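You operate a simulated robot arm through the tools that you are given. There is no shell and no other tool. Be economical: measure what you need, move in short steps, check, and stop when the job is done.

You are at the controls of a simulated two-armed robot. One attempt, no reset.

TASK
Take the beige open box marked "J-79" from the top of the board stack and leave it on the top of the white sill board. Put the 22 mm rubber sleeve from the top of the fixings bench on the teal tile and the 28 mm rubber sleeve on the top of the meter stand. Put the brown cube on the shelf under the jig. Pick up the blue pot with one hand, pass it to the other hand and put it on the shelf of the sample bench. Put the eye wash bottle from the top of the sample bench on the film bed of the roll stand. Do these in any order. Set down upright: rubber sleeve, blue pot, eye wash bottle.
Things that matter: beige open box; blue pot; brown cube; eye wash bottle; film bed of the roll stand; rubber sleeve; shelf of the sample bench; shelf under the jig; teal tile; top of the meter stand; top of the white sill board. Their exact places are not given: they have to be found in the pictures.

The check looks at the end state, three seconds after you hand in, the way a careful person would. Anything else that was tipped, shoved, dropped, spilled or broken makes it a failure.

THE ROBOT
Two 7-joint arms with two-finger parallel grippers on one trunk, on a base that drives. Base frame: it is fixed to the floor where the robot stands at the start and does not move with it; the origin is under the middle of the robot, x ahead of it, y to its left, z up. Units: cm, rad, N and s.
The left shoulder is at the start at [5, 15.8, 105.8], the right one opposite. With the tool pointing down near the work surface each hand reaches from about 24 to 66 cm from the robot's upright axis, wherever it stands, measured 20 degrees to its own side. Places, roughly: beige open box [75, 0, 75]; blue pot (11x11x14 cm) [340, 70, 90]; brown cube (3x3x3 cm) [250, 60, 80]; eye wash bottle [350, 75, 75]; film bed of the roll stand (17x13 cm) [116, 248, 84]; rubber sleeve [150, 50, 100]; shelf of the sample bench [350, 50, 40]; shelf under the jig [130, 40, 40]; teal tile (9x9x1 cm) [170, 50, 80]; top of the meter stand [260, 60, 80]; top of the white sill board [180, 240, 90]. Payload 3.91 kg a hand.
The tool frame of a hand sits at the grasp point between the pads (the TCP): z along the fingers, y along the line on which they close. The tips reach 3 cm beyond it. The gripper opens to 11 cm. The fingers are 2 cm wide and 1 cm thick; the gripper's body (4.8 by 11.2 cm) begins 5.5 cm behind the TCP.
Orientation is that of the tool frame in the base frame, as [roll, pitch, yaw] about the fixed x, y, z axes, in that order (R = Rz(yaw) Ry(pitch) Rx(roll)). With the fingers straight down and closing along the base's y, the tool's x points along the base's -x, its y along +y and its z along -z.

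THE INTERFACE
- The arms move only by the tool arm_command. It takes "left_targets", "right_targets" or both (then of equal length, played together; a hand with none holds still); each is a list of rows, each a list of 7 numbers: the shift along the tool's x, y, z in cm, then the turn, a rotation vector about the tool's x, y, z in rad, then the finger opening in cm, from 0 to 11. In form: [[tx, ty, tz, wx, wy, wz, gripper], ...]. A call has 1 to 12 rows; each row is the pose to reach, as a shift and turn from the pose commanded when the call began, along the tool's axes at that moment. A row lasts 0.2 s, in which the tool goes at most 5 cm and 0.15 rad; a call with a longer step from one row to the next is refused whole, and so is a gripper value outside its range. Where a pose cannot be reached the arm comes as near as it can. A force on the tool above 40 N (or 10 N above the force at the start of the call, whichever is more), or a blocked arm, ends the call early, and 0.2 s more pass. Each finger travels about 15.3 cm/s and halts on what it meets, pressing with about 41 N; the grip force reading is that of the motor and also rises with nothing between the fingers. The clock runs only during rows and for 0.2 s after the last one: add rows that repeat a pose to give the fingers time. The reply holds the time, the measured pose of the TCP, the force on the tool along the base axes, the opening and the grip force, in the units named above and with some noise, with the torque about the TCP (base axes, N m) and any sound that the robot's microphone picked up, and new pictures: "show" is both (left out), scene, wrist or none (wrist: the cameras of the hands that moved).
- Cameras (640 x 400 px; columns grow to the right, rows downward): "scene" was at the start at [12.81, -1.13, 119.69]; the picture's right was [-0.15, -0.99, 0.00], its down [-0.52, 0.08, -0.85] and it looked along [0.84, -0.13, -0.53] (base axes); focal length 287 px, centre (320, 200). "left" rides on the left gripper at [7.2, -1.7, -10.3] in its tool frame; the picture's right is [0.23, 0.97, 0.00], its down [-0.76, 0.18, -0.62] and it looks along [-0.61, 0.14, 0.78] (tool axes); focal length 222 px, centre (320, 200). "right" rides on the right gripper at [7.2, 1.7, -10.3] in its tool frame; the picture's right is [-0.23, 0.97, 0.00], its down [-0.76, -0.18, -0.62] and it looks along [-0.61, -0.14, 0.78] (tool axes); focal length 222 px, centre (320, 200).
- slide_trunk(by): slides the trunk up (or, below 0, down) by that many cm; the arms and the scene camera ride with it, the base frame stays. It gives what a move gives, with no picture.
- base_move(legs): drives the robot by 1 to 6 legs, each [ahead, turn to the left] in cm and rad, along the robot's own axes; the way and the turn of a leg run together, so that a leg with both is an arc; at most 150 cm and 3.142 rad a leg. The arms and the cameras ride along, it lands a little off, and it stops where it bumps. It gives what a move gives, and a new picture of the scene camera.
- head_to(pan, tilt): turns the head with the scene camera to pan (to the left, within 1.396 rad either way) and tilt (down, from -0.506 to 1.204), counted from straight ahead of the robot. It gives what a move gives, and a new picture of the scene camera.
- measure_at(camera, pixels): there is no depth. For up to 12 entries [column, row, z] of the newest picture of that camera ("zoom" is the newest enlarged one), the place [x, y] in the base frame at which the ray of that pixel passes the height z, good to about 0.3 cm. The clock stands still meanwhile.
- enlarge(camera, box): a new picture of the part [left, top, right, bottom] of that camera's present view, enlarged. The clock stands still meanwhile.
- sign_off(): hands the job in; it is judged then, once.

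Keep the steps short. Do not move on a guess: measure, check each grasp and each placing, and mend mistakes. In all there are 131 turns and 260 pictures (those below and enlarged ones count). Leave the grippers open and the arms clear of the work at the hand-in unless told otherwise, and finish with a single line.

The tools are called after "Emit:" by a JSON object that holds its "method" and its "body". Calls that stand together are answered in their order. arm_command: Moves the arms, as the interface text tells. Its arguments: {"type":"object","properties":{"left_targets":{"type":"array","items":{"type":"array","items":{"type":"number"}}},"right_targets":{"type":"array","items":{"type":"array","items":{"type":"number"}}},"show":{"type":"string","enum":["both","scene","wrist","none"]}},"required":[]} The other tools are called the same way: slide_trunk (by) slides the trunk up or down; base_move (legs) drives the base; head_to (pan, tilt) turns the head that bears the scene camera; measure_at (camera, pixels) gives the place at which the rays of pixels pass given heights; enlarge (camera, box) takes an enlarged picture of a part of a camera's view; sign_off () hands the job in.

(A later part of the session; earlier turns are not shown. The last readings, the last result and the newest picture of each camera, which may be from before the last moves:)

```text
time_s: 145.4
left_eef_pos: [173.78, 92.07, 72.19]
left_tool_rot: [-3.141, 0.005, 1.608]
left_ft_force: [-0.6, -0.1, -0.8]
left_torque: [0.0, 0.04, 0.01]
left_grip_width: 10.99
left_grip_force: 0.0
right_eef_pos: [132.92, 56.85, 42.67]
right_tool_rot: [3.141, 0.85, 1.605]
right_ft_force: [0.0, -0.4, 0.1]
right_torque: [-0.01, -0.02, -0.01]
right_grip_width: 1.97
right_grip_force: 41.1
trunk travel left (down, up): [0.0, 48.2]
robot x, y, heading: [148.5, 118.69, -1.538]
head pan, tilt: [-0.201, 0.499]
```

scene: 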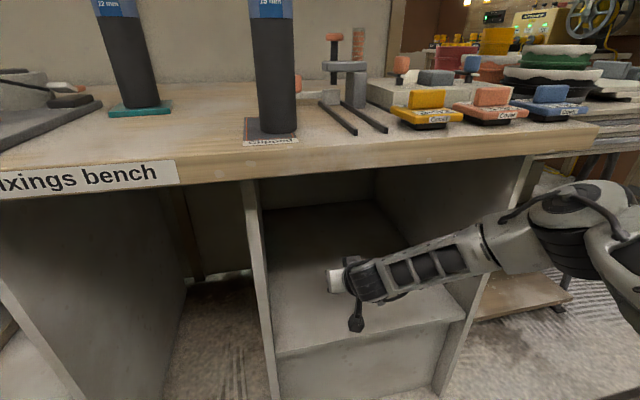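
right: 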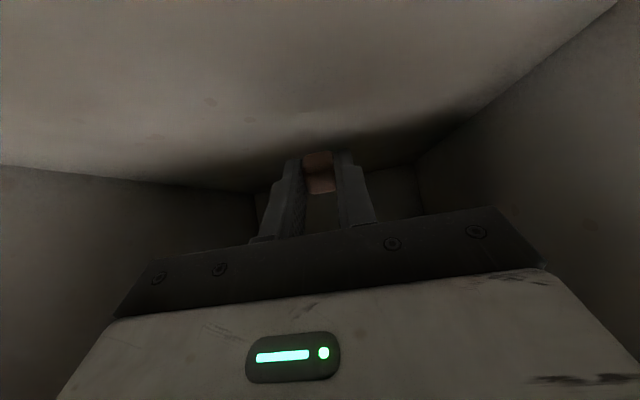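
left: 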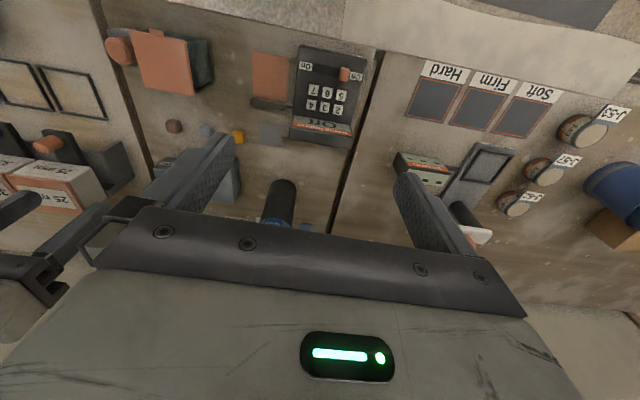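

The hand is inside, above the shelf. I'll lower 3.4 cm, then in small steps until touch.

Emit:
{"method": "arm_command", "body": {"right_targets": [[1.3, 0, 1.15, 0, 0, 0, 1.2], [2.5, 0, 2.2, 0, 0, 0, 1.2], [2.8, 0, 2.45, 0, 0, 0, 1.2], [3.1, 0, 2.7, 0, 0, 0, 1.2], [3.4, 0, 2.95, 0, 0, 0, 1.2]], "show": "scene"}}

```text
time_s: 146.6
left_eef_pos: [173.87, 91.97, 72.26]
left_tool_rot: [-3.141, 0.002, 1.607]
left_ft_force: [-0.6, 0.0, -0.6]
left_torque: [-0.01, 0.01, -0.04]
left_grip_width: 11.0
left_grip_force: 0.1
right_eef_pos: [132.94, 56.97, 38.15]
right_tool_rot: [-3.14, 0.85, 1.605]
right_ft_force: [-0.5, -0.3, 0.5]
right_torque: [-0.03, 0.03, 0.01]
right_grip_width: 1.95
right_grip_force: 41.0
trunk travel left (down, up): [0.0, 48.2]
robot x, y, heading: [148.68, 118.64, -1.539]
head pan, tilt: [-0.201, 0.499]
```

scene: 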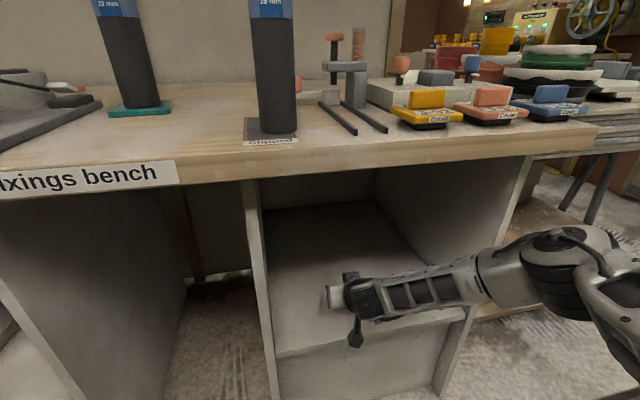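

Emit:
{"method": "arm_command", "body": {"right_targets": [[0.3, 0, 0.26, 0, 0, 0, 1.2], [0.6, 0, 0.53, 0, 0, 0, 1.2], [0.9, 0, 0.79, 0, 0, 0, 1.2], [1.2, 0, 1.06, 0, 0, 0, 1.2]], "show": "wrist"}}

```text
time_s: 147.4
left_eef_pos: [173.8, 92.05, 72.26]
left_tool_rot: [-3.14, 0.005, 1.606]
left_ft_force: [0.0, -0.2, 0.6]
left_torque: [0.0, -0.01, 0.03]
left_grip_width: 11.0
left_grip_force: 0.0
right_eef_pos: [133.03, 56.46, 37.99]
right_tool_rot: [3.138, 0.87, 1.603]
right_ft_force: [-0.1, 1.8, 12.7]
right_torque: [-0.22, 0.0, -0.03]
right_grip_width: 1.97
right_grip_force: 41.1
trunk travel left (down, up): [0.0, 48.2]
robot x, y, heading: [148.9, 118.66, -1.534]
head pan, tilt: [-0.201, 0.499]
stopped in row 3 (right hand): the force on the tool passed its limit at 57 N (the readings are from after the stop); the commanded pose is now the measured one
```

right: 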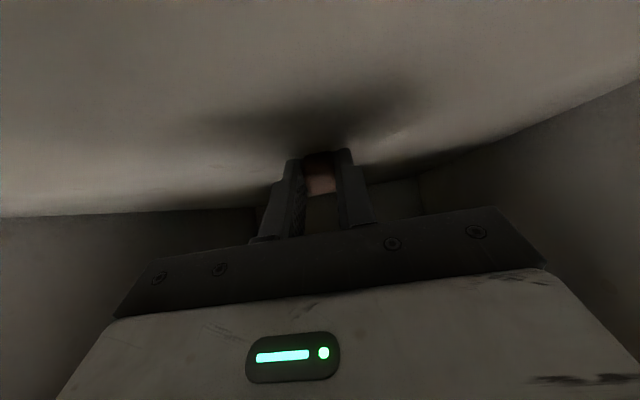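

Touch at z 37.9. I'll open gently and draw back along the tool axis.

Emit:
{"method": "arm_command", "body": {"right_targets": [[0, 0, -0.1, 0, 0, 0, 2.6], [0, 0, -0.1, 0, 0, 0, 3.4], [0, 0, -0.1, 0, 0, 0, 4], [0, 0, -0.1, 0, 0, 0, 4], [0, 0, -2, 0, 0, 0, 4], [0, 0, -5, 0, 0, 0, 4], [0, 0, -7, 0, 0, 0, 4]], "show": "both"}}

```text
time_s: 149.0
left_eef_pos: [173.84, 92.1, 72.21]
left_tool_rot: [-3.141, 0.004, 1.606]
left_ft_force: [0.4, 0.6, 0.0]
left_torque: [0.02, -0.01, 0.01]
left_grip_width: 10.99
left_grip_force: 0.1
right_eef_pos: [132.78, 62.09, 42.38]
right_tool_rot: [3.139, 0.861, 1.604]
right_ft_force: [-0.1, 0.1, -0.1]
right_torque: [0.03, -0.03, 0.02]
right_grip_width: 4.02
right_grip_force: 0.0
trunk travel left (down, up): [0.0, 48.2]
robot x, y, heading: [148.49, 118.68, -1.542]
head pan, tilt: [-0.201, 0.499]
```

scene: 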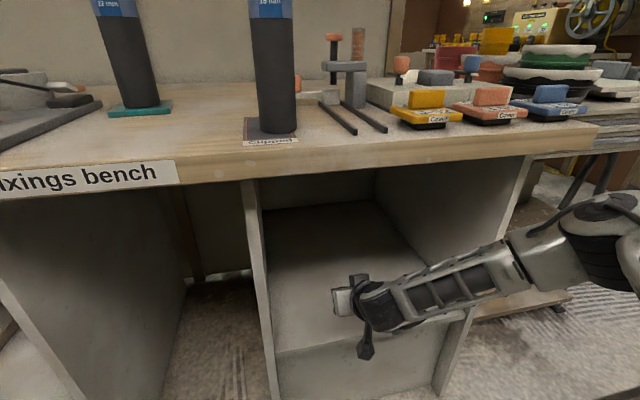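
right: 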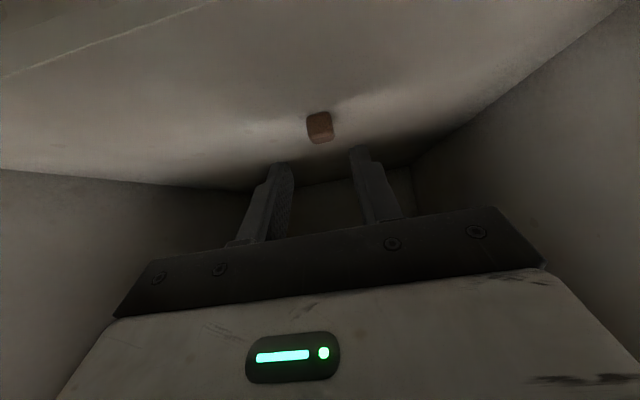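

The cube lies on the shelf. I'll back out of the cubby with the base.

Emit:
{"method": "base_move", "body": {"legs": [[-26, 0]]}}

Emit:
{"method": "enlarge", "body": {"camera": "scene", "box": [250, 180, 470, 330]}}

```text
time_s: 150.9
left_eef_pos: [172.82, 117.85, 72.33]
left_tool_rot: [-3.141, 0.003, 1.604]
left_ft_force: [0.4, 0.3, -0.4]
left_torque: [-0.02, 0.02, -0.02]
left_grip_width: 10.99
left_grip_force: 0.1
right_eef_pos: [131.92, 87.85, 42.31]
right_tool_rot: [3.139, 0.863, 1.602]
right_ft_force: [-0.1, -0.5, 0.1]
right_torque: [0.03, 0.02, 0.01]
right_grip_width: 3.99
right_grip_force: 0.1
trunk travel left (down, up): [0.0, 48.2]
robot x, y, heading: [147.55, 144.43, -1.539]
head pan, tilt: [-0.201, 0.499]
```

scene: 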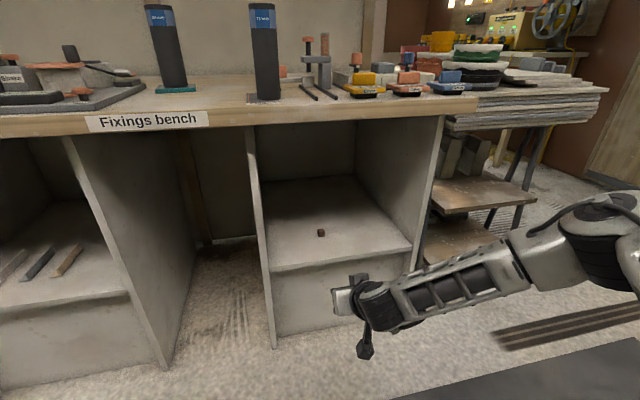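

```text
2.67 times, centred on (360, 255) of scene
```

zoom: 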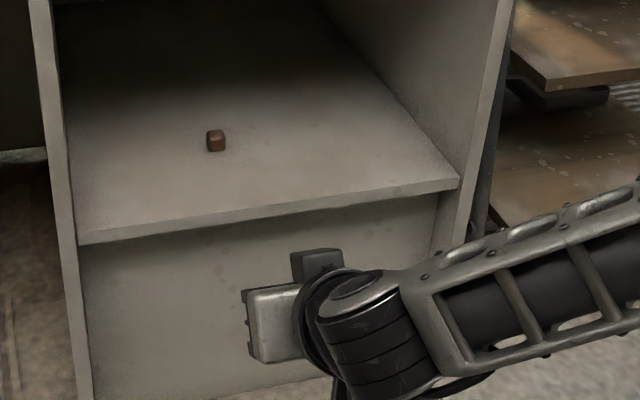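

The cube rests on the shelf, clear of the edge. I'll restore the right hand to its carry pose, then raise the trunk.

Emit:
{"method": "arm_command", "body": {"right_targets": [[-0.9, 0, -3.6, 0, 0.09, 0, 6], [-1.7, 0, -7.2, 0, 0.18, 0, 8], [-2.6, 0, -10.8, 0, 0.28, 0, 10], [-3.5, 0, -14.4, 0, 0.38, 0, 10], [-4.3, 0, -18, 0, 0.48, 0, 10], [-5.2, 0, -21.6, 0, 0.58, 0, 10], [-6.1, 0, -25.2, 0, 0.68, 0, 10], [-7, 0, -28.8, 0, 0.78, 0, 10], [-7.8, 0, -32.4, 0, 0.862, 0, 10], [-7.8, 0, -32.4, 0, 0.862, 0, 10]], "show": "none"}}

Emit:
{"method": "slide_trunk", "body": {"by": 40}}

Emit:
{"method": "base_move", "body": {"legs": [[0, 1.55], [150, 0], [25, 0], [0, -1.55]]}}

Emit:
{"method": "head_to", "body": {"pan": 0.1, "tilt": 0.55}}

```text
time_s: 153.1
left_eef_pos: [172.92, 117.83, 72.21]
left_tool_rot: [3.141, 0.004, 1.606]
left_ft_force: [0.2, 1.2, -0.5]
left_torque: [0.04, -0.02, 0.03]
left_grip_width: 11.0
left_grip_force: 0.1
right_eef_pos: [131.29, 107.32, 69.29]
right_tool_rot: [3.14, 0.001, 1.603]
right_ft_force: [0.6, 0.1, -0.2]
right_torque: [-0.05, 0.01, 0.02]
right_grip_width: 10.0
right_grip_force: 0.1
trunk travel left (down, up): [0.0, 48.2]
robot x, y, heading: [147.46, 144.8, -1.545]
head pan, tilt: [-0.201, 0.499]
```

```text
time_s: 156.9
left_eef_pos: [172.9, 117.84, 112.24]
left_tool_rot: [3.14, 0.005, 1.604]
left_ft_force: [0.9, -0.1, -0.1]
left_torque: [-0.02, 0.01, -0.02]
left_grip_width: 11.01
left_grip_force: 0.1
right_eef_pos: [131.28, 107.23, 109.17]
right_tool_rot: [3.14, -0.001, 1.603]
right_ft_force: [0.6, -0.9, -0.5]
right_torque: [0.02, 0.03, 0.0]
right_grip_width: 10.02
right_grip_force: 0.1
trunk travel left (down, up): [-40.0, 8.2]
robot x, y, heading: [147.61, 144.46, -1.534]
head pan, tilt: [-0.201, 0.499]
```

```text
time_s: 173.3
left_eef_pos: [347.35, 119.46, 112.19]
left_tool_rot: [3.141, 0.004, 1.598]
left_ft_force: [0.1, -0.3, -0.2]
left_torque: [0.0, 0.0, 0.02]
left_grip_width: 11.01
left_grip_force: 0.1
right_eef_pos: [305.6, 109.26, 109.16]
right_tool_rot: [3.139, -0.001, 1.598]
right_ft_force: [-0.4, 0.1, -1.0]
right_torque: [0.01, -0.03, 0.03]
right_grip_width: 9.99
right_grip_force: 0.0
trunk travel left (down, up): [-40.0, 8.2]
robot x, y, heading: [322.62, 146.19, -1.547]
head pan, tilt: [-0.201, 0.499]
```

scene: 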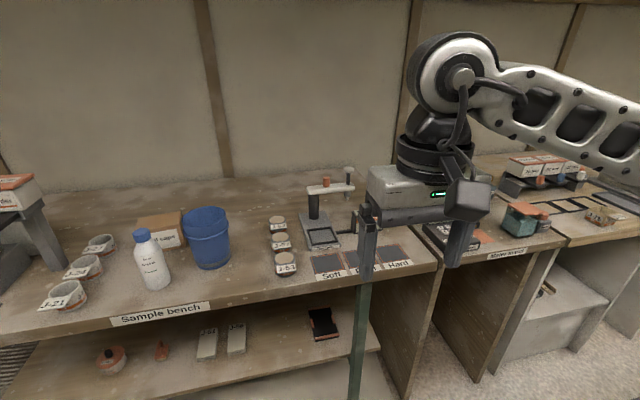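

```text
time_s: 174.1
left_eef_pos: [347.21, 119.5, 112.24]
left_tool_rot: [-3.141, 0.005, 1.602]
left_ft_force: [0.2, -0.3, 1.4]
left_torque: [0.02, 0.02, 0.01]
left_grip_width: 10.99
left_grip_force: 0.1
right_eef_pos: [305.46, 109.23, 109.21]
right_tool_rot: [3.14, 0.001, 1.599]
right_ft_force: [0.3, 0.0, -0.9]
right_torque: [-0.01, -0.01, -0.02]
right_grip_width: 10.0
right_grip_force: 0.2
trunk travel left (down, up): [-40.0, 8.2]
robot x, y, heading: [322.09, 146.11, -1.55]
head pan, tilt: [0.099, 0.55]
```

scene: 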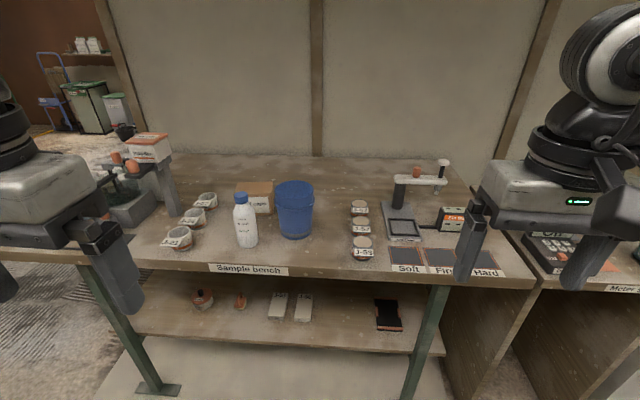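

The sample bench: blue pot and eye wash bottle on top, a shelf with free space beneath. I'll enlarge and measure.

Emit:
{"method": "enlarge", "body": {"camera": "scene", "box": [150, 160, 350, 280]}}

Emit:
{"method": "enlarge", "body": {"camera": "scene", "box": [130, 260, 450, 370]}}

Emit:
{"method": "measure_at", "body": {"camera": "scene", "pixels": [[296, 239, 78], [278, 234, 78], [313, 234, 78], [274, 190, 92], [316, 190, 92], [248, 247, 78], [241, 198, 94], [236, 245, 78], [258, 244, 78], [290, 273, 78], [290, 349, 40], [290, 349, 30]]}}

```text
3.20 times, centred on (250, 220) of scene
```

zoom: 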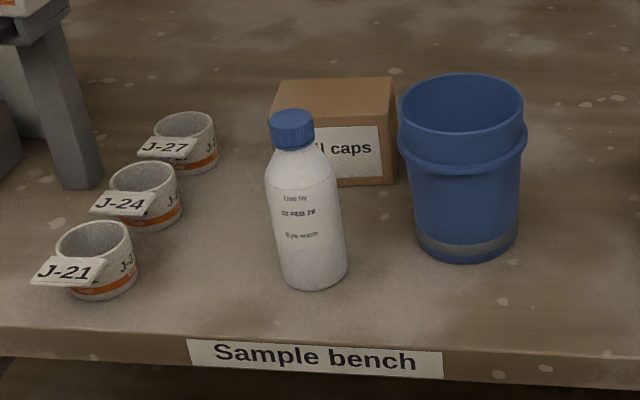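

```text
2.00 times, centred on (290, 315) of scene
```

zoom: 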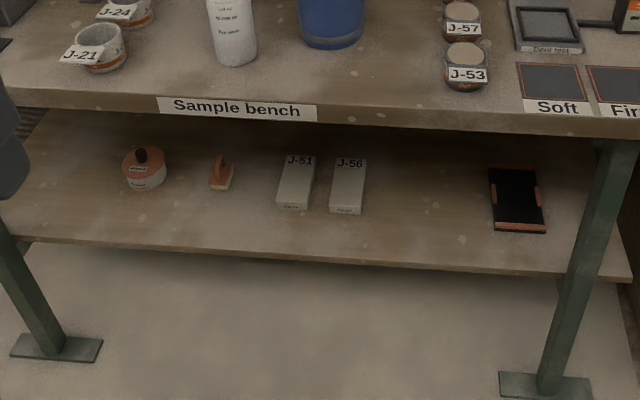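

```text
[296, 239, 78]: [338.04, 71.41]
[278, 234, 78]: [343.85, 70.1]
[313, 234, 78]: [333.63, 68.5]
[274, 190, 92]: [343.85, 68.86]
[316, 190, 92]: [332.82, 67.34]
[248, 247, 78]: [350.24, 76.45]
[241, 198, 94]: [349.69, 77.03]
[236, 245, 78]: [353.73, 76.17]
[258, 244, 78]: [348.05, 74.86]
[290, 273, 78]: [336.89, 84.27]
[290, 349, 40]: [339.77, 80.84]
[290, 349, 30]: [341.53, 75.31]
```

The pot is near (338.3,66.5), the bottle near (350,74). I plan to pinch the pot's rim with the left hand, pass it to a near-horizontal right hand, and place it on the shelf. First I'll drive closer for parallax.

Emit:
{"method": "base_move", "body": {"legs": [[26, 0]]}}

Emit:
{"method": "enlarge", "body": {"camera": "scene", "box": [150, 180, 390, 320]}}

Emit:
{"method": "enlarge", "body": {"camera": "left", "box": [0, 0, 640, 400]}}

```text
time_s: 176.0
left_eef_pos: [347.88, 93.62, 112.3]
left_tool_rot: [-3.141, 0.004, 1.598]
left_ft_force: [0.4, -1.2, -0.1]
left_torque: [0.03, -0.01, -0.02]
left_grip_width: 11.02
left_grip_force: 0.0
right_eef_pos: [306.24, 83.13, 109.15]
right_tool_rot: [3.139, 0.001, 1.599]
right_ft_force: [0.2, -0.2, -0.2]
right_torque: [0.01, 0.0, 0.02]
right_grip_width: 10.01
right_grip_force: 0.2
trunk travel left (down, up): [-40.0, 8.2]
robot x, y, heading: [323.12, 120.58, -1.54]
head pan, tilt: [0.099, 0.55]
```

scene: 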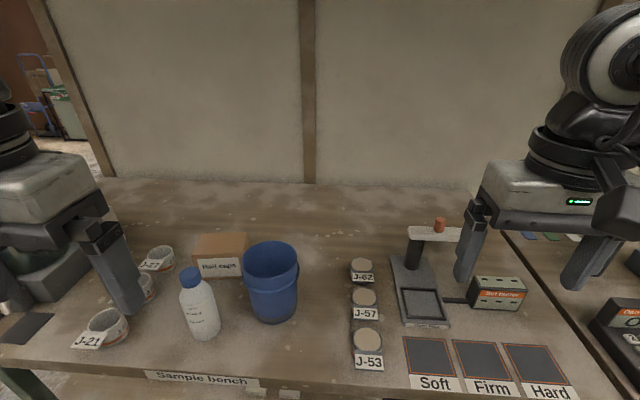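

```text
2.67 times, centred on (270, 250) of scene
```

zoom: 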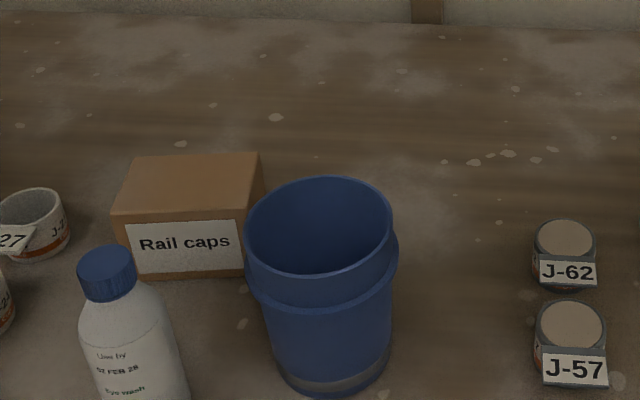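

```text
1.00 times, centred on (320, 200) of left (not enlarged: the box is as wide or as high as the picture)
```

zoom: 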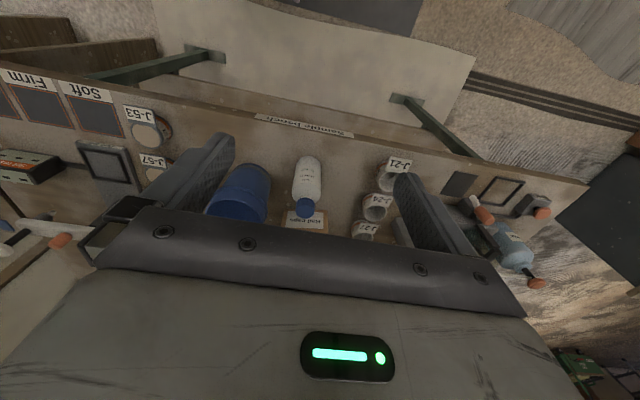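

Emit:
{"method": "measure_at", "body": {"camera": "scene", "pixels": [[274.9, 323.4, 78], [274.9, 323.4, 82], [202, 341, 78], [189, 281, 94], [269.5, 258, 92], [269.5, 258, 96], [244, 258, 92], [296, 258, 92], [270, 244, 92], [270, 278, 92], [230, 383, 78]]}}

Emit:
{"method": "measure_at", "body": {"camera": "zoom", "pixels": [[306, 158, 80], [306, 205, 95], [250, 165, 80], [215, 206, 92], [262, 213, 92]]}}

```text
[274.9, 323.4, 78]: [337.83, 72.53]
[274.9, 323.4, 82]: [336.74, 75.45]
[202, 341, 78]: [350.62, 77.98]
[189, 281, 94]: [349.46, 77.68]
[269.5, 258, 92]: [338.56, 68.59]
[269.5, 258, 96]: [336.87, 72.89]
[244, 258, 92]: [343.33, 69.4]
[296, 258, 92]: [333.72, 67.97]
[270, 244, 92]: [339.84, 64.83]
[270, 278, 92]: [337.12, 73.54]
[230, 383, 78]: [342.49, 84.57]
```

```text
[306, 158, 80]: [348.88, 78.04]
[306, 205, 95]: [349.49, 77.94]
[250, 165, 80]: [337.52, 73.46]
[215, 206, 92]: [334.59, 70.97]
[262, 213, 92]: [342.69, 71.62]
```

The bench top is at z≈80; the pot centre is (337.6,70), rim at about z 94; the bottle is at about (349.6,77.5). I'll bring the left hand above the pot's right-hand (-x) wall.

Emit:
{"method": "arm_command", "body": {"left_targets": [[-3.3, -2.2, 0, 0, 0, 0, 9], [-6.6, -4.4, 0, 0, 0, 0, 7], [-10, -6.6, 0, 0, 0, 0, 6], [-13.3, -8.8, 0, 0, 0, 0, 5], [-16.6, -11, 0, 0, 0, 0, 5], [-20, -13.2, 2, 0, 0, 0, 5], [-23.2, -15.3, 4, 0, 0, 0, 5], [-23.2, -15.3, 5, 0, 0, 0, 5]]}}

```text
time_s: 177.8
left_eef_pos: [333.13, 69.92, 107.25]
left_tool_rot: [-3.142, 0.005, 1.599]
left_ft_force: [-0.2, 0.5, -0.5]
left_torque: [0.02, -0.01, 0.0]
left_grip_width: 5.02
left_grip_force: 0.0
right_eef_pos: [306.27, 83.33, 109.21]
right_tool_rot: [3.139, 0.0, 1.599]
right_ft_force: [-1.1, 0.3, -0.8]
right_torque: [-0.02, 0.0, -0.02]
right_grip_width: 10.0
right_grip_force: 0.2
trunk travel left (down, up): [-40.0, 8.2]
robot x, y, heading: [322.73, 120.39, -1.548]
head pan, tilt: [0.099, 0.55]
```

scene: 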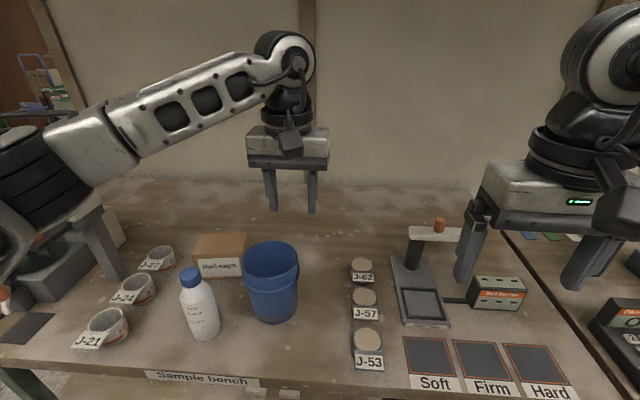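
left: 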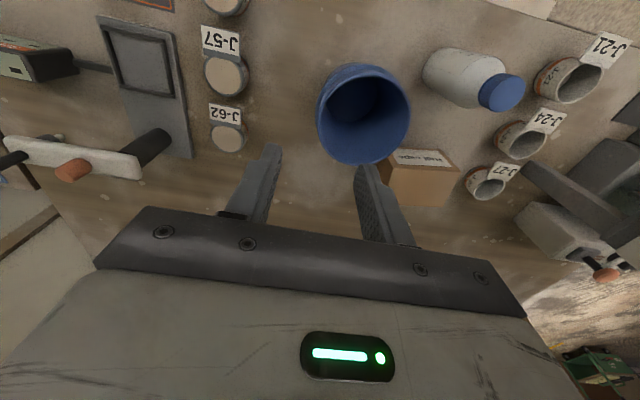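

Emit:
{"method": "measure_at", "body": {"camera": "left", "pixels": [[317, 122, 94], [409, 110, 94], [362, 65, 94], [360, 165, 94], [325, 116, 94], [364, 112, 94], [364, 112, 96]]}}

Emit:
{"method": "enlarge", "body": {"camera": "left", "box": [270, 40, 450, 200]}}

```text
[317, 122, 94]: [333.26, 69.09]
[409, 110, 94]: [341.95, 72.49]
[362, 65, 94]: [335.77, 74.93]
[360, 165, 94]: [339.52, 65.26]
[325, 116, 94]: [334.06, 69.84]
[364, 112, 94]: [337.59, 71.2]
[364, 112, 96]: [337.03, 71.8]
```

```text
2.50 times, centred on (360, 120) of left
```

zoom: 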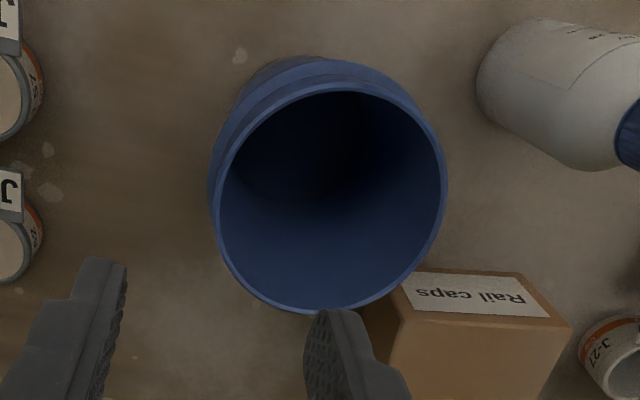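

The rim's -x wall is at x≈333.4. I'll descend so that the tips go 2.6 cm below the rim, one finger inside, then close.

Emit:
{"method": "arm_command", "body": {"left_targets": [[0, 0.3, 4, 0, 0, 0, 5], [0, 0.3, 8, 0, 0, 0, 5], [0, 0.3, 11, 0, 0, 0, 5], [0, 0.3, 12.8, 0, 0, 0, 5], [0, 0.3, 12.8, 0, 0, 0, 5]]}}

```text
time_s: 179.0
left_eef_pos: [333.71, 70.01, 94.54]
left_tool_rot: [-3.141, 0.003, 1.6]
left_ft_force: [-0.5, -0.9, -0.4]
left_torque: [0.02, 0.05, 0.03]
left_grip_width: 4.99
left_grip_force: 0.0
right_eef_pos: [306.31, 83.35, 109.26]
right_tool_rot: [3.139, 0.001, 1.598]
right_ft_force: [-0.5, -0.7, 0.6]
right_torque: [0.0, -0.02, 0.0]
right_grip_width: 10.0
right_grip_force: 0.1
trunk travel left (down, up): [-40.0, 8.2]
robot x, y, heading: [322.94, 120.03, -1.542]
head pan, tilt: [0.099, 0.55]
```

scene: 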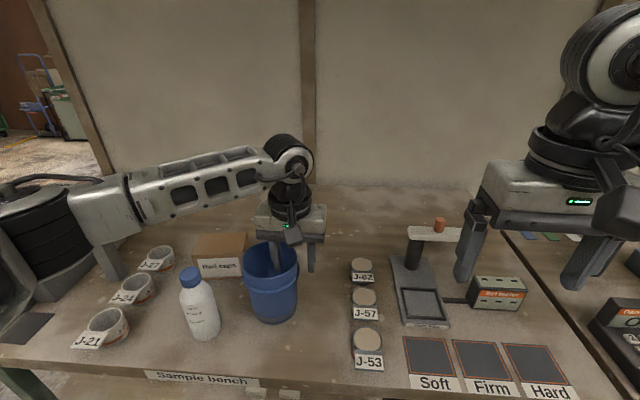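
left: 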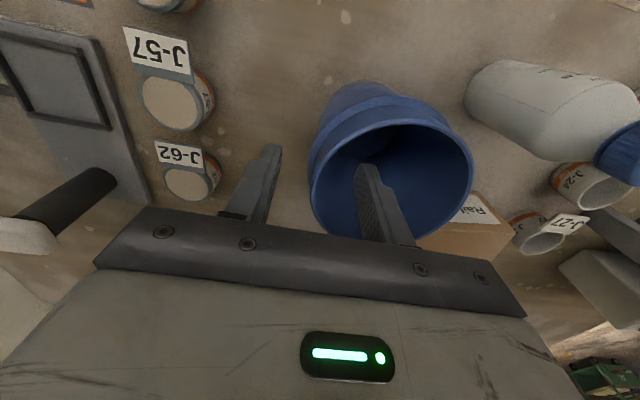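

One finger is inside the pot and one outside. I'll close gently and read the width.

Emit:
{"method": "arm_command", "body": {"left_targets": [[0, 0, 0, 0, 0, 0, 3.5], [0, 0, 0, 0, 0, 0, 2], [0, 0, 0, 0, 0, 0, 0.8], [0, 0, 0, 0, 0, 0, 0], [0, 0, 0, 0, 0, 0, 0]]}}

```text
time_s: 180.2
left_eef_pos: [333.66, 70.05, 94.62]
left_tool_rot: [3.139, 0.006, 1.601]
left_ft_force: [2.8, 0.4, 7.3]
left_torque: [0.38, -0.94, -0.04]
left_grip_width: 0.44
left_grip_force: 41.1
right_eef_pos: [306.16, 83.34, 109.22]
right_tool_rot: [3.141, 0.0, 1.6]
right_ft_force: [0.4, -0.4, 0.2]
right_torque: [0.0, 0.02, 0.0]
right_grip_width: 10.0
right_grip_force: 0.0
trunk travel left (down, up): [-40.0, 8.2]
robot x, y, heading: [322.91, 120.24, -1.542]
head pan, tilt: [0.099, 0.55]
```

scene: 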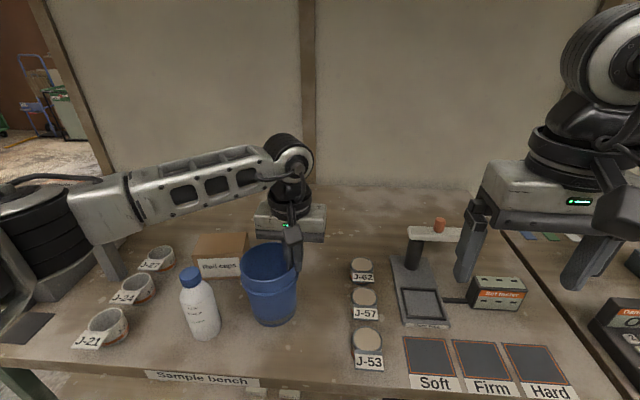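
left: 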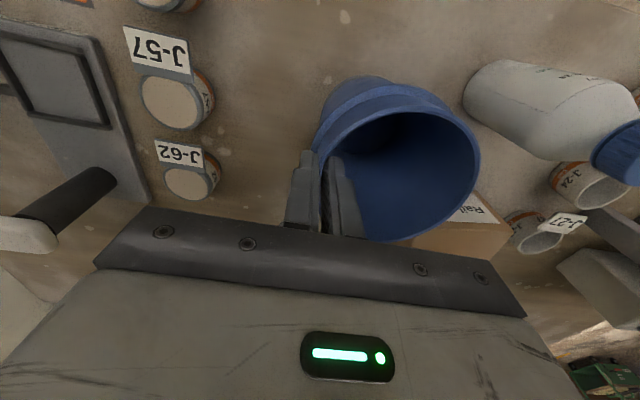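

The wall (0.44 cm) is pinched. I'll lift 4 cm and check the hang.

Emit:
{"method": "arm_command", "body": {"left_targets": [[0, 0, -1, 0, 0, 0, 0], [0, 0, -2.5, 0, 0, 0, 0], [0, 0, -4, 0, 0, 0, 0], [0, 0, -4, 0, 0, 0, 0]]}}

```text
time_s: 181.2
left_eef_pos: [333.52, 70.09, 98.41]
left_tool_rot: [-3.141, 0.004, 1.601]
left_ft_force: [0.0, -0.7, -1.7]
left_torque: [-0.03, 0.05, 0.03]
left_grip_width: 0.35
left_grip_force: 41.3
right_eef_pos: [306.27, 83.28, 109.35]
right_tool_rot: [3.141, 0.0, 1.598]
right_ft_force: [0.1, -0.2, -0.2]
right_torque: [-0.01, -0.03, 0.02]
right_grip_width: 9.98
right_grip_force: 0.0
trunk travel left (down, up): [-40.0, 8.2]
robot x, y, heading: [322.86, 120.34, -1.543]
head pan, tilt: [0.099, 0.55]
```

scene: 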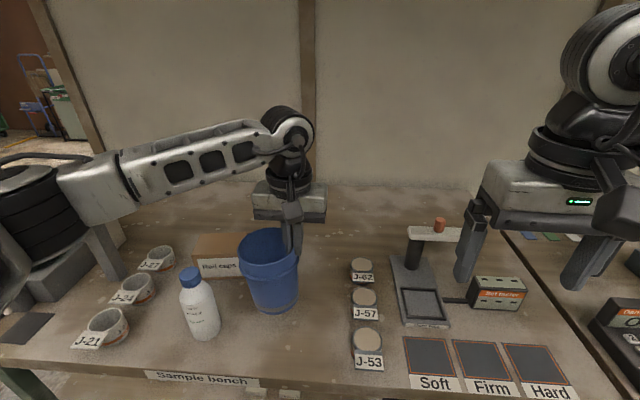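
left: 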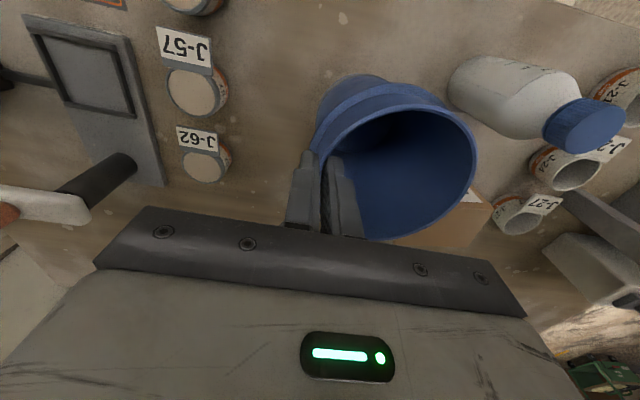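

It hangs nearly upright, and the reading shows little weight. I'll lift it higher, bring it toward the middle, then back off 20 cm for the handover.

Emit:
{"method": "arm_command", "body": {"left_targets": [[0, 0, -4, 0, 0, 0, 0], [0, 0, -8, 0, 0, 0, 0], [0, 0, -12, 0, 0, 0, 0], [0, -2.5, -15, 0, 0, 0, 0], [0, -5, -16, 0, 0, 0, 0], [0, -7.5, -16, 0, 0, 0, 0], [0, -9.5, -16, 0, 0, 0, 0], [0, -9.5, -16, 0, 0, 0, 0]], "show": "none"}}

Emit:
{"method": "base_move", "body": {"legs": [[-22, 0]]}}

Emit:
{"method": "head_to", "body": {"pan": 0.0, "tilt": 0.4}}

```text
time_s: 183.0
left_eef_pos: [324.22, 69.78, 114.54]
left_tool_rot: [3.141, 0.003, 1.601]
left_ft_force: [0.3, 0.1, -1.5]
left_torque: [0.0, 0.06, 0.02]
left_grip_width: 0.33
left_grip_force: 40.7
right_eef_pos: [306.26, 83.3, 109.18]
right_tool_rot: [3.14, 0.001, 1.6]
right_ft_force: [-0.2, -0.7, -0.6]
right_torque: [0.02, -0.03, -0.03]
right_grip_width: 10.02
right_grip_force: 0.0
trunk travel left (down, up): [-40.0, 8.2]
robot x, y, heading: [322.94, 120.1, -1.542]
head pan, tilt: [0.099, 0.55]
```

```text
time_s: 184.7
left_eef_pos: [323.34, 91.69, 114.47]
left_tool_rot: [3.14, 0.003, 1.596]
left_ft_force: [0.6, -0.4, -1.0]
left_torque: [-0.01, 0.03, 0.02]
left_grip_width: 0.32
left_grip_force: 41.0
right_eef_pos: [305.57, 105.3, 109.3]
right_tool_rot: [3.139, 0.002, 1.596]
right_ft_force: [-0.6, 0.3, 0.7]
right_torque: [-0.01, 0.01, 0.06]
right_grip_width: 10.0
right_grip_force: 0.0
trunk travel left (down, up): [-40.0, 8.2]
robot x, y, heading: [322.12, 142.32, -1.546]
head pan, tilt: [0.099, 0.55]
```

scene: 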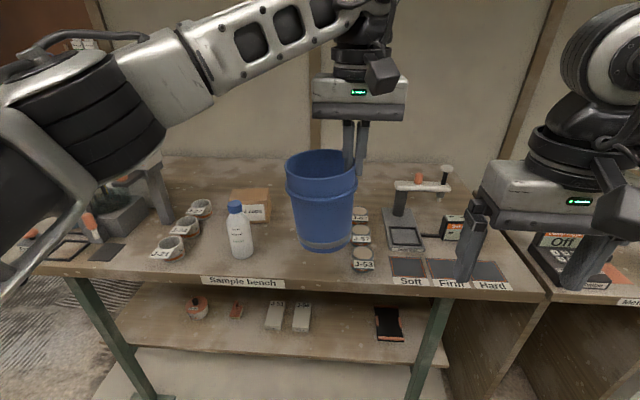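

```text
time_s: 185.4
left_eef_pos: [323.4, 91.65, 114.35]
left_tool_rot: [-3.14, 0.003, 1.597]
left_ft_force: [-0.3, 0.0, -1.1]
left_torque: [0.01, 0.09, -0.02]
left_grip_width: 0.33
left_grip_force: 41.2
right_eef_pos: [305.63, 105.13, 109.17]
right_tool_rot: [3.138, 0.0, 1.596]
right_ft_force: [-0.6, 0.7, 0.4]
right_torque: [0.02, -0.01, -0.02]
right_grip_width: 10.01
right_grip_force: 0.1
trunk travel left (down, up): [-40.0, 8.2]
robot x, y, heading: [322.06, 142.17, -1.548]
head pan, tilt: [0.0, 0.4]
```

scene: 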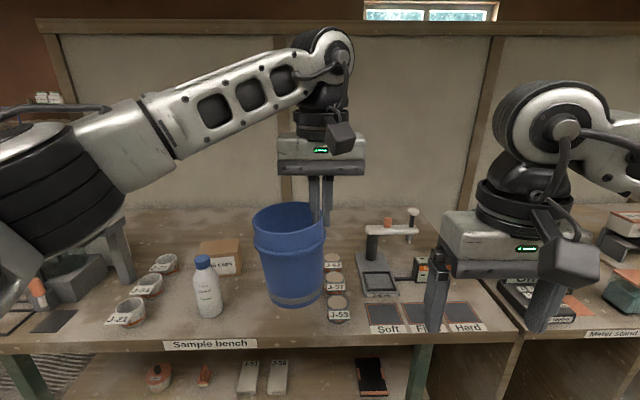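

Emit:
{"method": "enlarge", "body": {"camera": "scene", "box": [220, 180, 360, 320]}}

Emit:
{"method": "enlarge", "body": {"camera": "right", "box": [0, 0, 640, 400]}}

Emit:
{"method": "measure_at", "body": {"camera": "scene", "pixels": [[254, 222, 114], [325, 222, 114], [295, 305, 100], [269, 298, 100], [322, 294, 100], [288, 234, 114]]}}

```text
2.86 times, centred on (290, 250) of scene
```

zoom: 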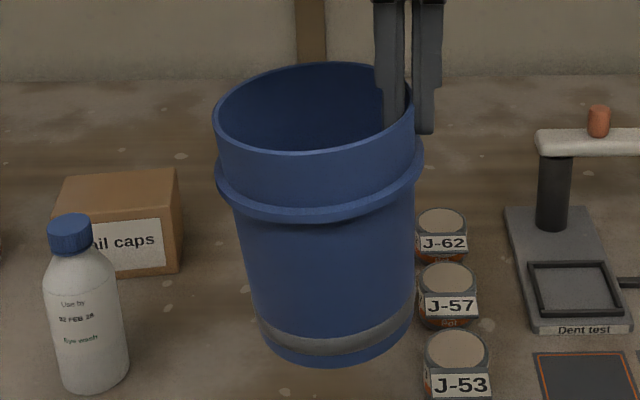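

```text
1.00 times, centred on (320, 200) of right (not enlarged: the box is as wide or as high as the picture)
```

zoom: 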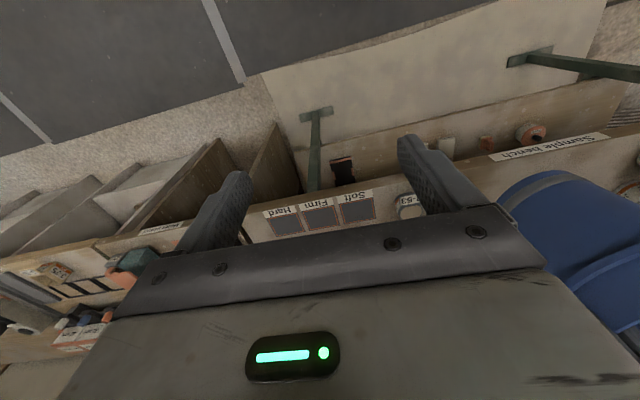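

```text
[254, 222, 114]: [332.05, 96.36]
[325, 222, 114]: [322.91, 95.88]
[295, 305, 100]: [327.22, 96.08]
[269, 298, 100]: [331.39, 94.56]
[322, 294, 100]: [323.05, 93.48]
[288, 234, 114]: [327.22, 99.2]
```

The pot leans about 4° (bottom toward -x) because its wall is tapered. I'll level it with a small turn of the left hand and extend it 8 cm to make room for the right hand.

Emit:
{"method": "arm_command", "body": {"left_targets": [[-2, 0.5, 0, -0.02, 0, 0, 0], [-4, 1, 0, -0.04, 0, 0, 0], [-6, 1.5, 0, -0.06, 0, 0, 0], [-8, 2, 0, -0.07, 0, 0, 0], [-8, 2, 0, -0.07, 0, 0, 0]], "show": "none"}}

Emit:
{"method": "enlarge", "body": {"camera": "scene", "box": [220, 160, 360, 300]}}

```text
time_s: 186.6
left_eef_pos: [326.07, 85.21, 114.13]
left_tool_rot: [3.07, 0.005, 1.596]
left_ft_force: [-0.8, -0.2, -0.6]
left_torque: [0.03, 0.07, 0.01]
left_grip_width: 0.32
left_grip_force: 41.0
left hand out of reach, approached as far as the arm can: row 4, 5
right_eef_pos: [305.55, 105.14, 109.18]
right_tool_rot: [3.139, 0.001, 1.596]
right_ft_force: [0.4, 0.1, -0.4]
right_torque: [-0.02, 0.0, 0.02]
right_grip_width: 10.0
right_grip_force: 0.0
trunk travel left (down, up): [-40.0, 8.2]
robot x, y, heading: [322.24, 142.22, -1.549]
head pan, tilt: [0.0, 0.4]
```

```text
2.86 times, centred on (290, 230) of scene
```

zoom: 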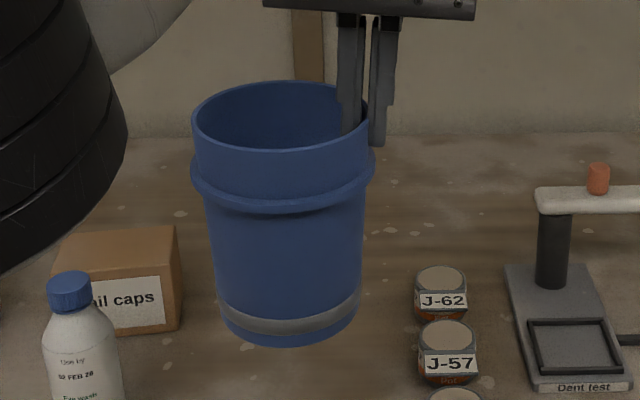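

Emit:
{"method": "measure_at", "body": {"camera": "scene", "pixels": [[245.6, 204, 113.5], [307.5, 204, 113.5], [255.7, 270, 100], [304, 266, 100], [278.5, 281, 99.5], [250.5, 240, 106], [305.5, 240, 106], [277, 214.5, 113.5], [277, 190, 113.5]]}}

Emit:
{"method": "arm_command", "body": {"right_targets": [[-0.5, 0, 0, 0, -0.14, 0, 11], [-1, 0, 0, 0, -0.28, 0, 11], [-1.5, 0, 0, 0, -0.42, 0, 11], [-2, 0, 0, 0, -0.56, 0, 11], [-2.5, 0, 0, 0, -0.7, 0, 11], [-3, 0, 0, 0, -0.84, 0, 11], [-3.5, 0, 1, 0, -0.98, 0, 11], [-4, 0, 2, 0, -1.1, 0, 11], [-5, 0, 3, 0, -1.2, 0, 11], [-5, 0, 3, 0, -1.2, 0, 11]]}}

```text
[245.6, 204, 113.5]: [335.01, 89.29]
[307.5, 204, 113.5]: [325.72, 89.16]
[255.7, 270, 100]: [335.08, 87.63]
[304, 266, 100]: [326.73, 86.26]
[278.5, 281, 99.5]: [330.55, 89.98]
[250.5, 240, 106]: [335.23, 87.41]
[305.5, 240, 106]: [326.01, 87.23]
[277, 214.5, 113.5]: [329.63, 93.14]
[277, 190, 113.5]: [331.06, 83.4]
```

```text
time_s: 188.8
left_eef_pos: [325.99, 85.34, 113.98]
left_tool_rot: [3.072, 0.004, 1.597]
left_ft_force: [-0.6, -0.1, -1.1]
left_torque: [0.03, 0.06, -0.01]
left_grip_width: 0.31
left_grip_force: 41.2
right_eef_pos: [306.26, 98.15, 105.91]
right_tool_rot: [3.129, 1.202, 1.584]
right_ft_force: [-1.0, -0.1, 1.1]
right_torque: [0.0, 0.0, 0.02]
right_grip_width: 10.99
right_grip_force: 0.1
right hand out of reach, approached as far as the arm can: row 7, 8, 9, 10
trunk travel left (down, up): [-40.0, 8.2]
robot x, y, heading: [322.37, 142.3, -1.548]
head pan, tilt: [0.0, 0.4]
```

scene: 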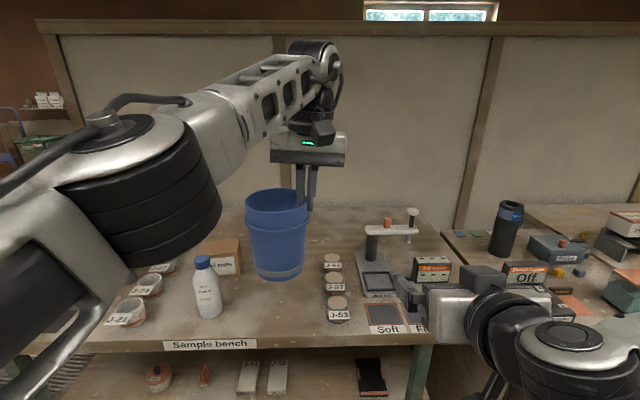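
right: 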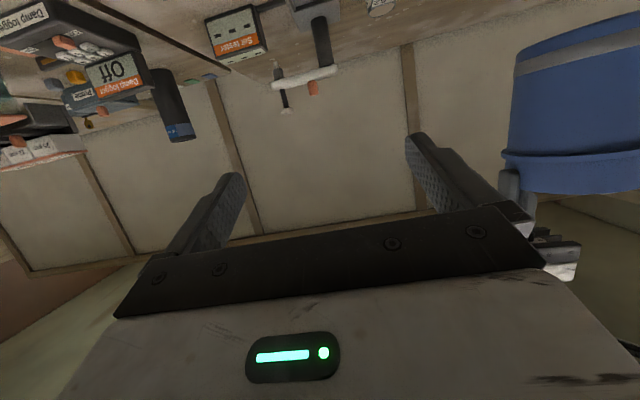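

The right hand is tilted as needed at z 106. The left elbow would crowd a straight approach, so I'll turn the right hand 45° and approach the pot diagonally from the right.

Emit:
{"method": "arm_command", "body": {"right_targets": [[-0.1, 1.5, 0.5, -0.122, 0, -0.047, 11], [-0.2, 4, 1, -0.244, 0, -0.095, 11], [-0.3, 6.5, 1.5, -0.366, 0, -0.142, 11], [-0.4, 9, 2, -0.488, 0, -0.189, 11], [-0.5, 11.8, 2.5, -0.61, 0, -0.237, 11], [-0.6, 14.6, 2.9, -0.732, 0, -0.284, 11], [-0.6, 14.6, 2.9, -0.732, 0, -0.284, 11]]}}

```text
time_s: 190.4
left_eef_pos: [326.12, 85.43, 114.0]
left_tool_rot: [3.073, 0.004, 1.596]
left_ft_force: [0.6, 0.2, -0.8]
left_torque: [-0.02, 0.05, 0.0]
left_grip_width: 0.32
left_grip_force: 41.0
right_eef_pos: [320.98, 95.59, 105.6]
right_tool_rot: [3.138, 1.202, 2.379]
right_ft_force: [0.4, -0.1, 0.1]
right_torque: [0.01, 0.01, 0.01]
right_grip_width: 10.97
right_grip_force: 0.1
right hand out of reach, approached as far as the arm can: row 1, 2
trunk travel left (down, up): [-40.0, 8.2]
robot x, y, heading: [322.17, 141.76, -1.549]
head pan, tilt: [0.0, 0.4]
```

scene: 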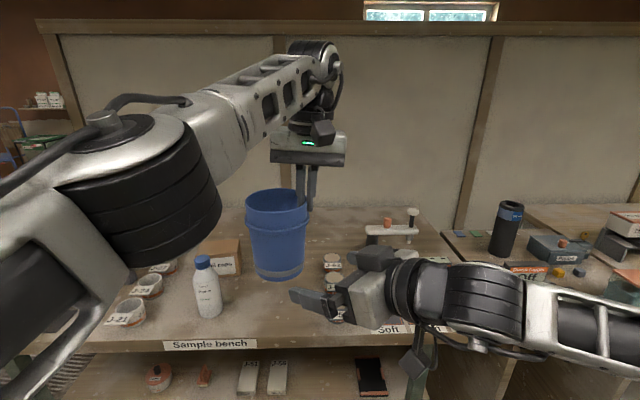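
right: 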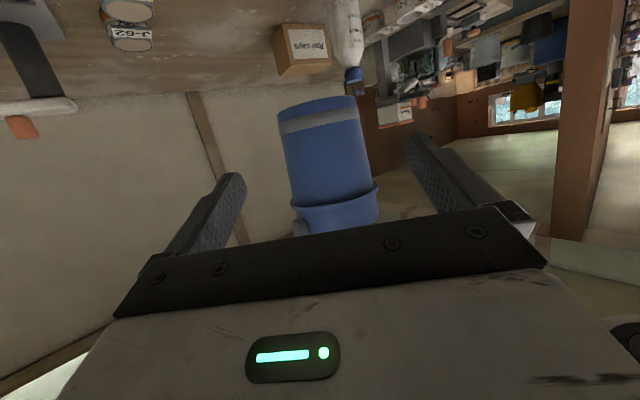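

The pot is centred in the right hand's view (axis at column ~322, hand axis at 320). I'll advance 8 cm and re-check.

Emit:
{"method": "arm_command", "body": {"right_targets": [[-0.9, 0, 2.33, 0, 0, 0, 11], [-1.8, 0, 4.66, 0, 0, 0, 11], [-2.9, 0, 7.46, 0, 0, 0, 11], [-2.9, 0, 7.46, 0, 0, 0, 11]]}}

Emit:
{"method": "enlarge", "body": {"camera": "scene", "box": [230, 170, 400, 310]}}

```text
time_s: 191.4
left_eef_pos: [325.9, 85.33, 114.01]
left_tool_rot: [3.071, 0.0, 1.597]
left_ft_force: [0.1, -0.4, -1.9]
left_torque: [0.03, 0.08, 0.01]
left_grip_width: 0.31
left_grip_force: 41.6
right_eef_pos: [326.77, 89.87, 105.39]
right_tool_rot: [3.137, 1.2, 2.378]
right_ft_force: [-1.0, 0.1, -0.6]
right_torque: [0.01, -0.03, 0.01]
right_grip_width: 10.99
right_grip_force: 0.0
trunk travel left (down, up): [-40.0, 8.2]
robot x, y, heading: [322.41, 142.11, -1.547]
head pan, tilt: [0.0, 0.4]
```

scene: 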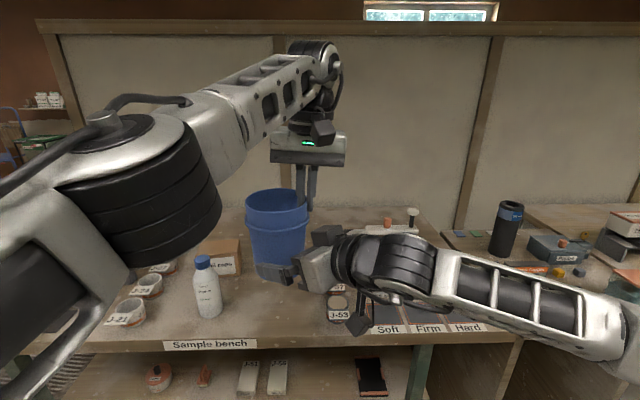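
right: 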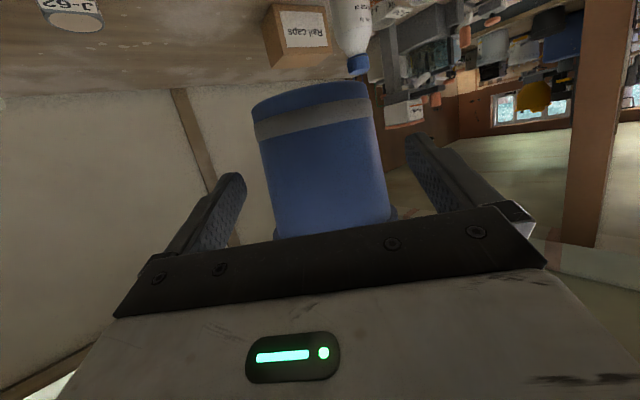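

```text
2.86 times, centred on (315, 240) of scene
```

zoom: 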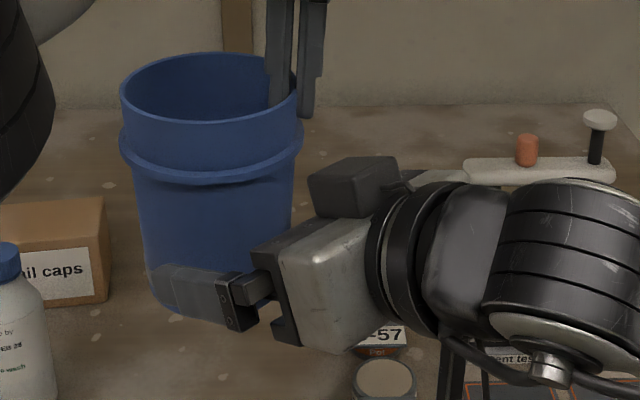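

It's still centred within about 1 mm. I'll advance the last 4.1 cm.

Emit:
{"method": "arm_command", "body": {"right_targets": [[-0.5, 0, 1.3, 0, 0, 0, 11], [-1, 0, 2.6, 0, 0, 0, 11], [-1.48, 0, 3.82, 0, 0, 0, 11], [-1.48, 0, 3.82, 0, 0, 0, 11]]}}

```text
time_s: 192.4
left_eef_pos: [325.96, 85.42, 114.19]
left_tool_rot: [3.071, 0.002, 1.598]
left_ft_force: [0.4, 0.3, -0.9]
left_torque: [0.02, 0.09, 0.0]
left_grip_width: 0.32
left_grip_force: 40.6
right_eef_pos: [329.73, 87.08, 105.36]
right_tool_rot: [3.137, 1.202, 2.379]
right_ft_force: [0.2, -0.5, 0.0]
right_torque: [-0.01, 0.0, -0.03]
right_grip_width: 11.02
right_grip_force: 0.0
trunk travel left (down, up): [-40.0, 8.2]
robot x, y, heading: [322.48, 142.3, -1.546]
head pan, tilt: [0.0, 0.4]
```

scene: 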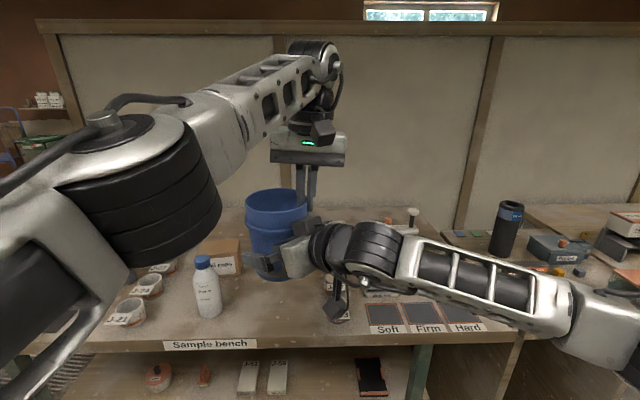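
right: 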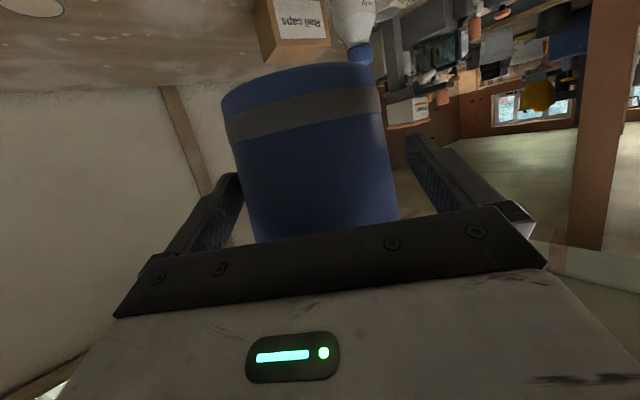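

The pot is 0.3 cm off-centre. I'll shift by that and close the right hand slowly.

Emit:
{"method": "arm_command", "body": {"right_targets": [[0, -0.28, 0, 0, 0, 0, 11], [0, -0.28, 0, 0, 0, 0, 10.3], [0, -0.28, 0, 0, 0, 0, 9.8], [0, -0.28, 0, 0, 0, 0, 9.3], [0, -0.28, 0, 0, 0, 0, 8.6], [0, -0.28, 0, 0, 0, 0, 8], [0, -0.28, 0, 0, 0, 0, 8]]}}

```text
time_s: 194.0
left_eef_pos: [326.01, 85.28, 114.12]
left_tool_rot: [3.071, 0.005, 1.598]
left_ft_force: [1.1, 4.1, -1.0]
left_torque: [0.18, 0.01, 0.0]
left_grip_width: 0.31
left_grip_force: 41.3
right_eef_pos: [329.53, 86.9, 105.37]
right_tool_rot: [3.139, 1.2, 2.377]
right_ft_force: [-1.6, -3.0, 0.5]
right_torque: [0.08, -0.05, 0.04]
right_grip_width: 9.31
right_grip_force: 40.5
trunk travel left (down, up): [-40.0, 8.2]
robot x, y, heading: [322.25, 142.29, -1.548]
head pan, tilt: [0.0, 0.4]
```

scene: 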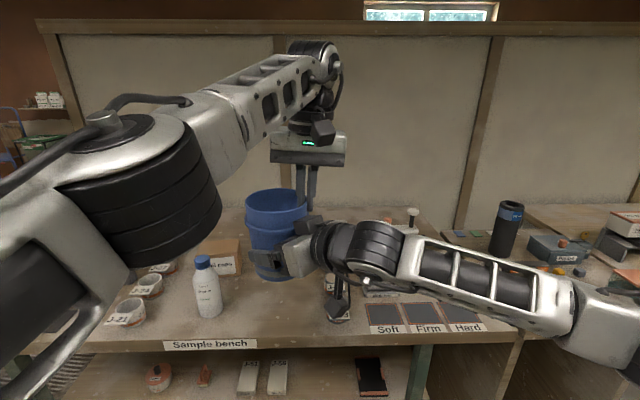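
right: 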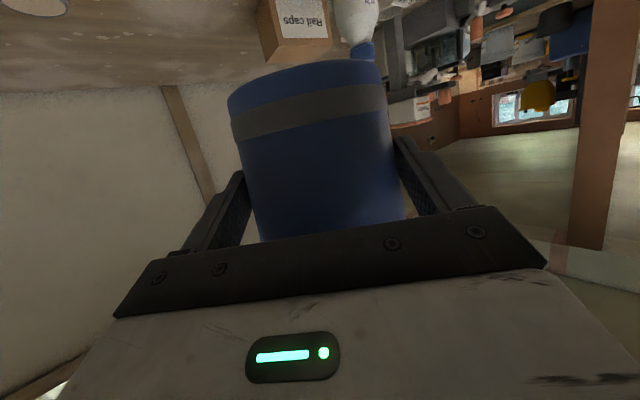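

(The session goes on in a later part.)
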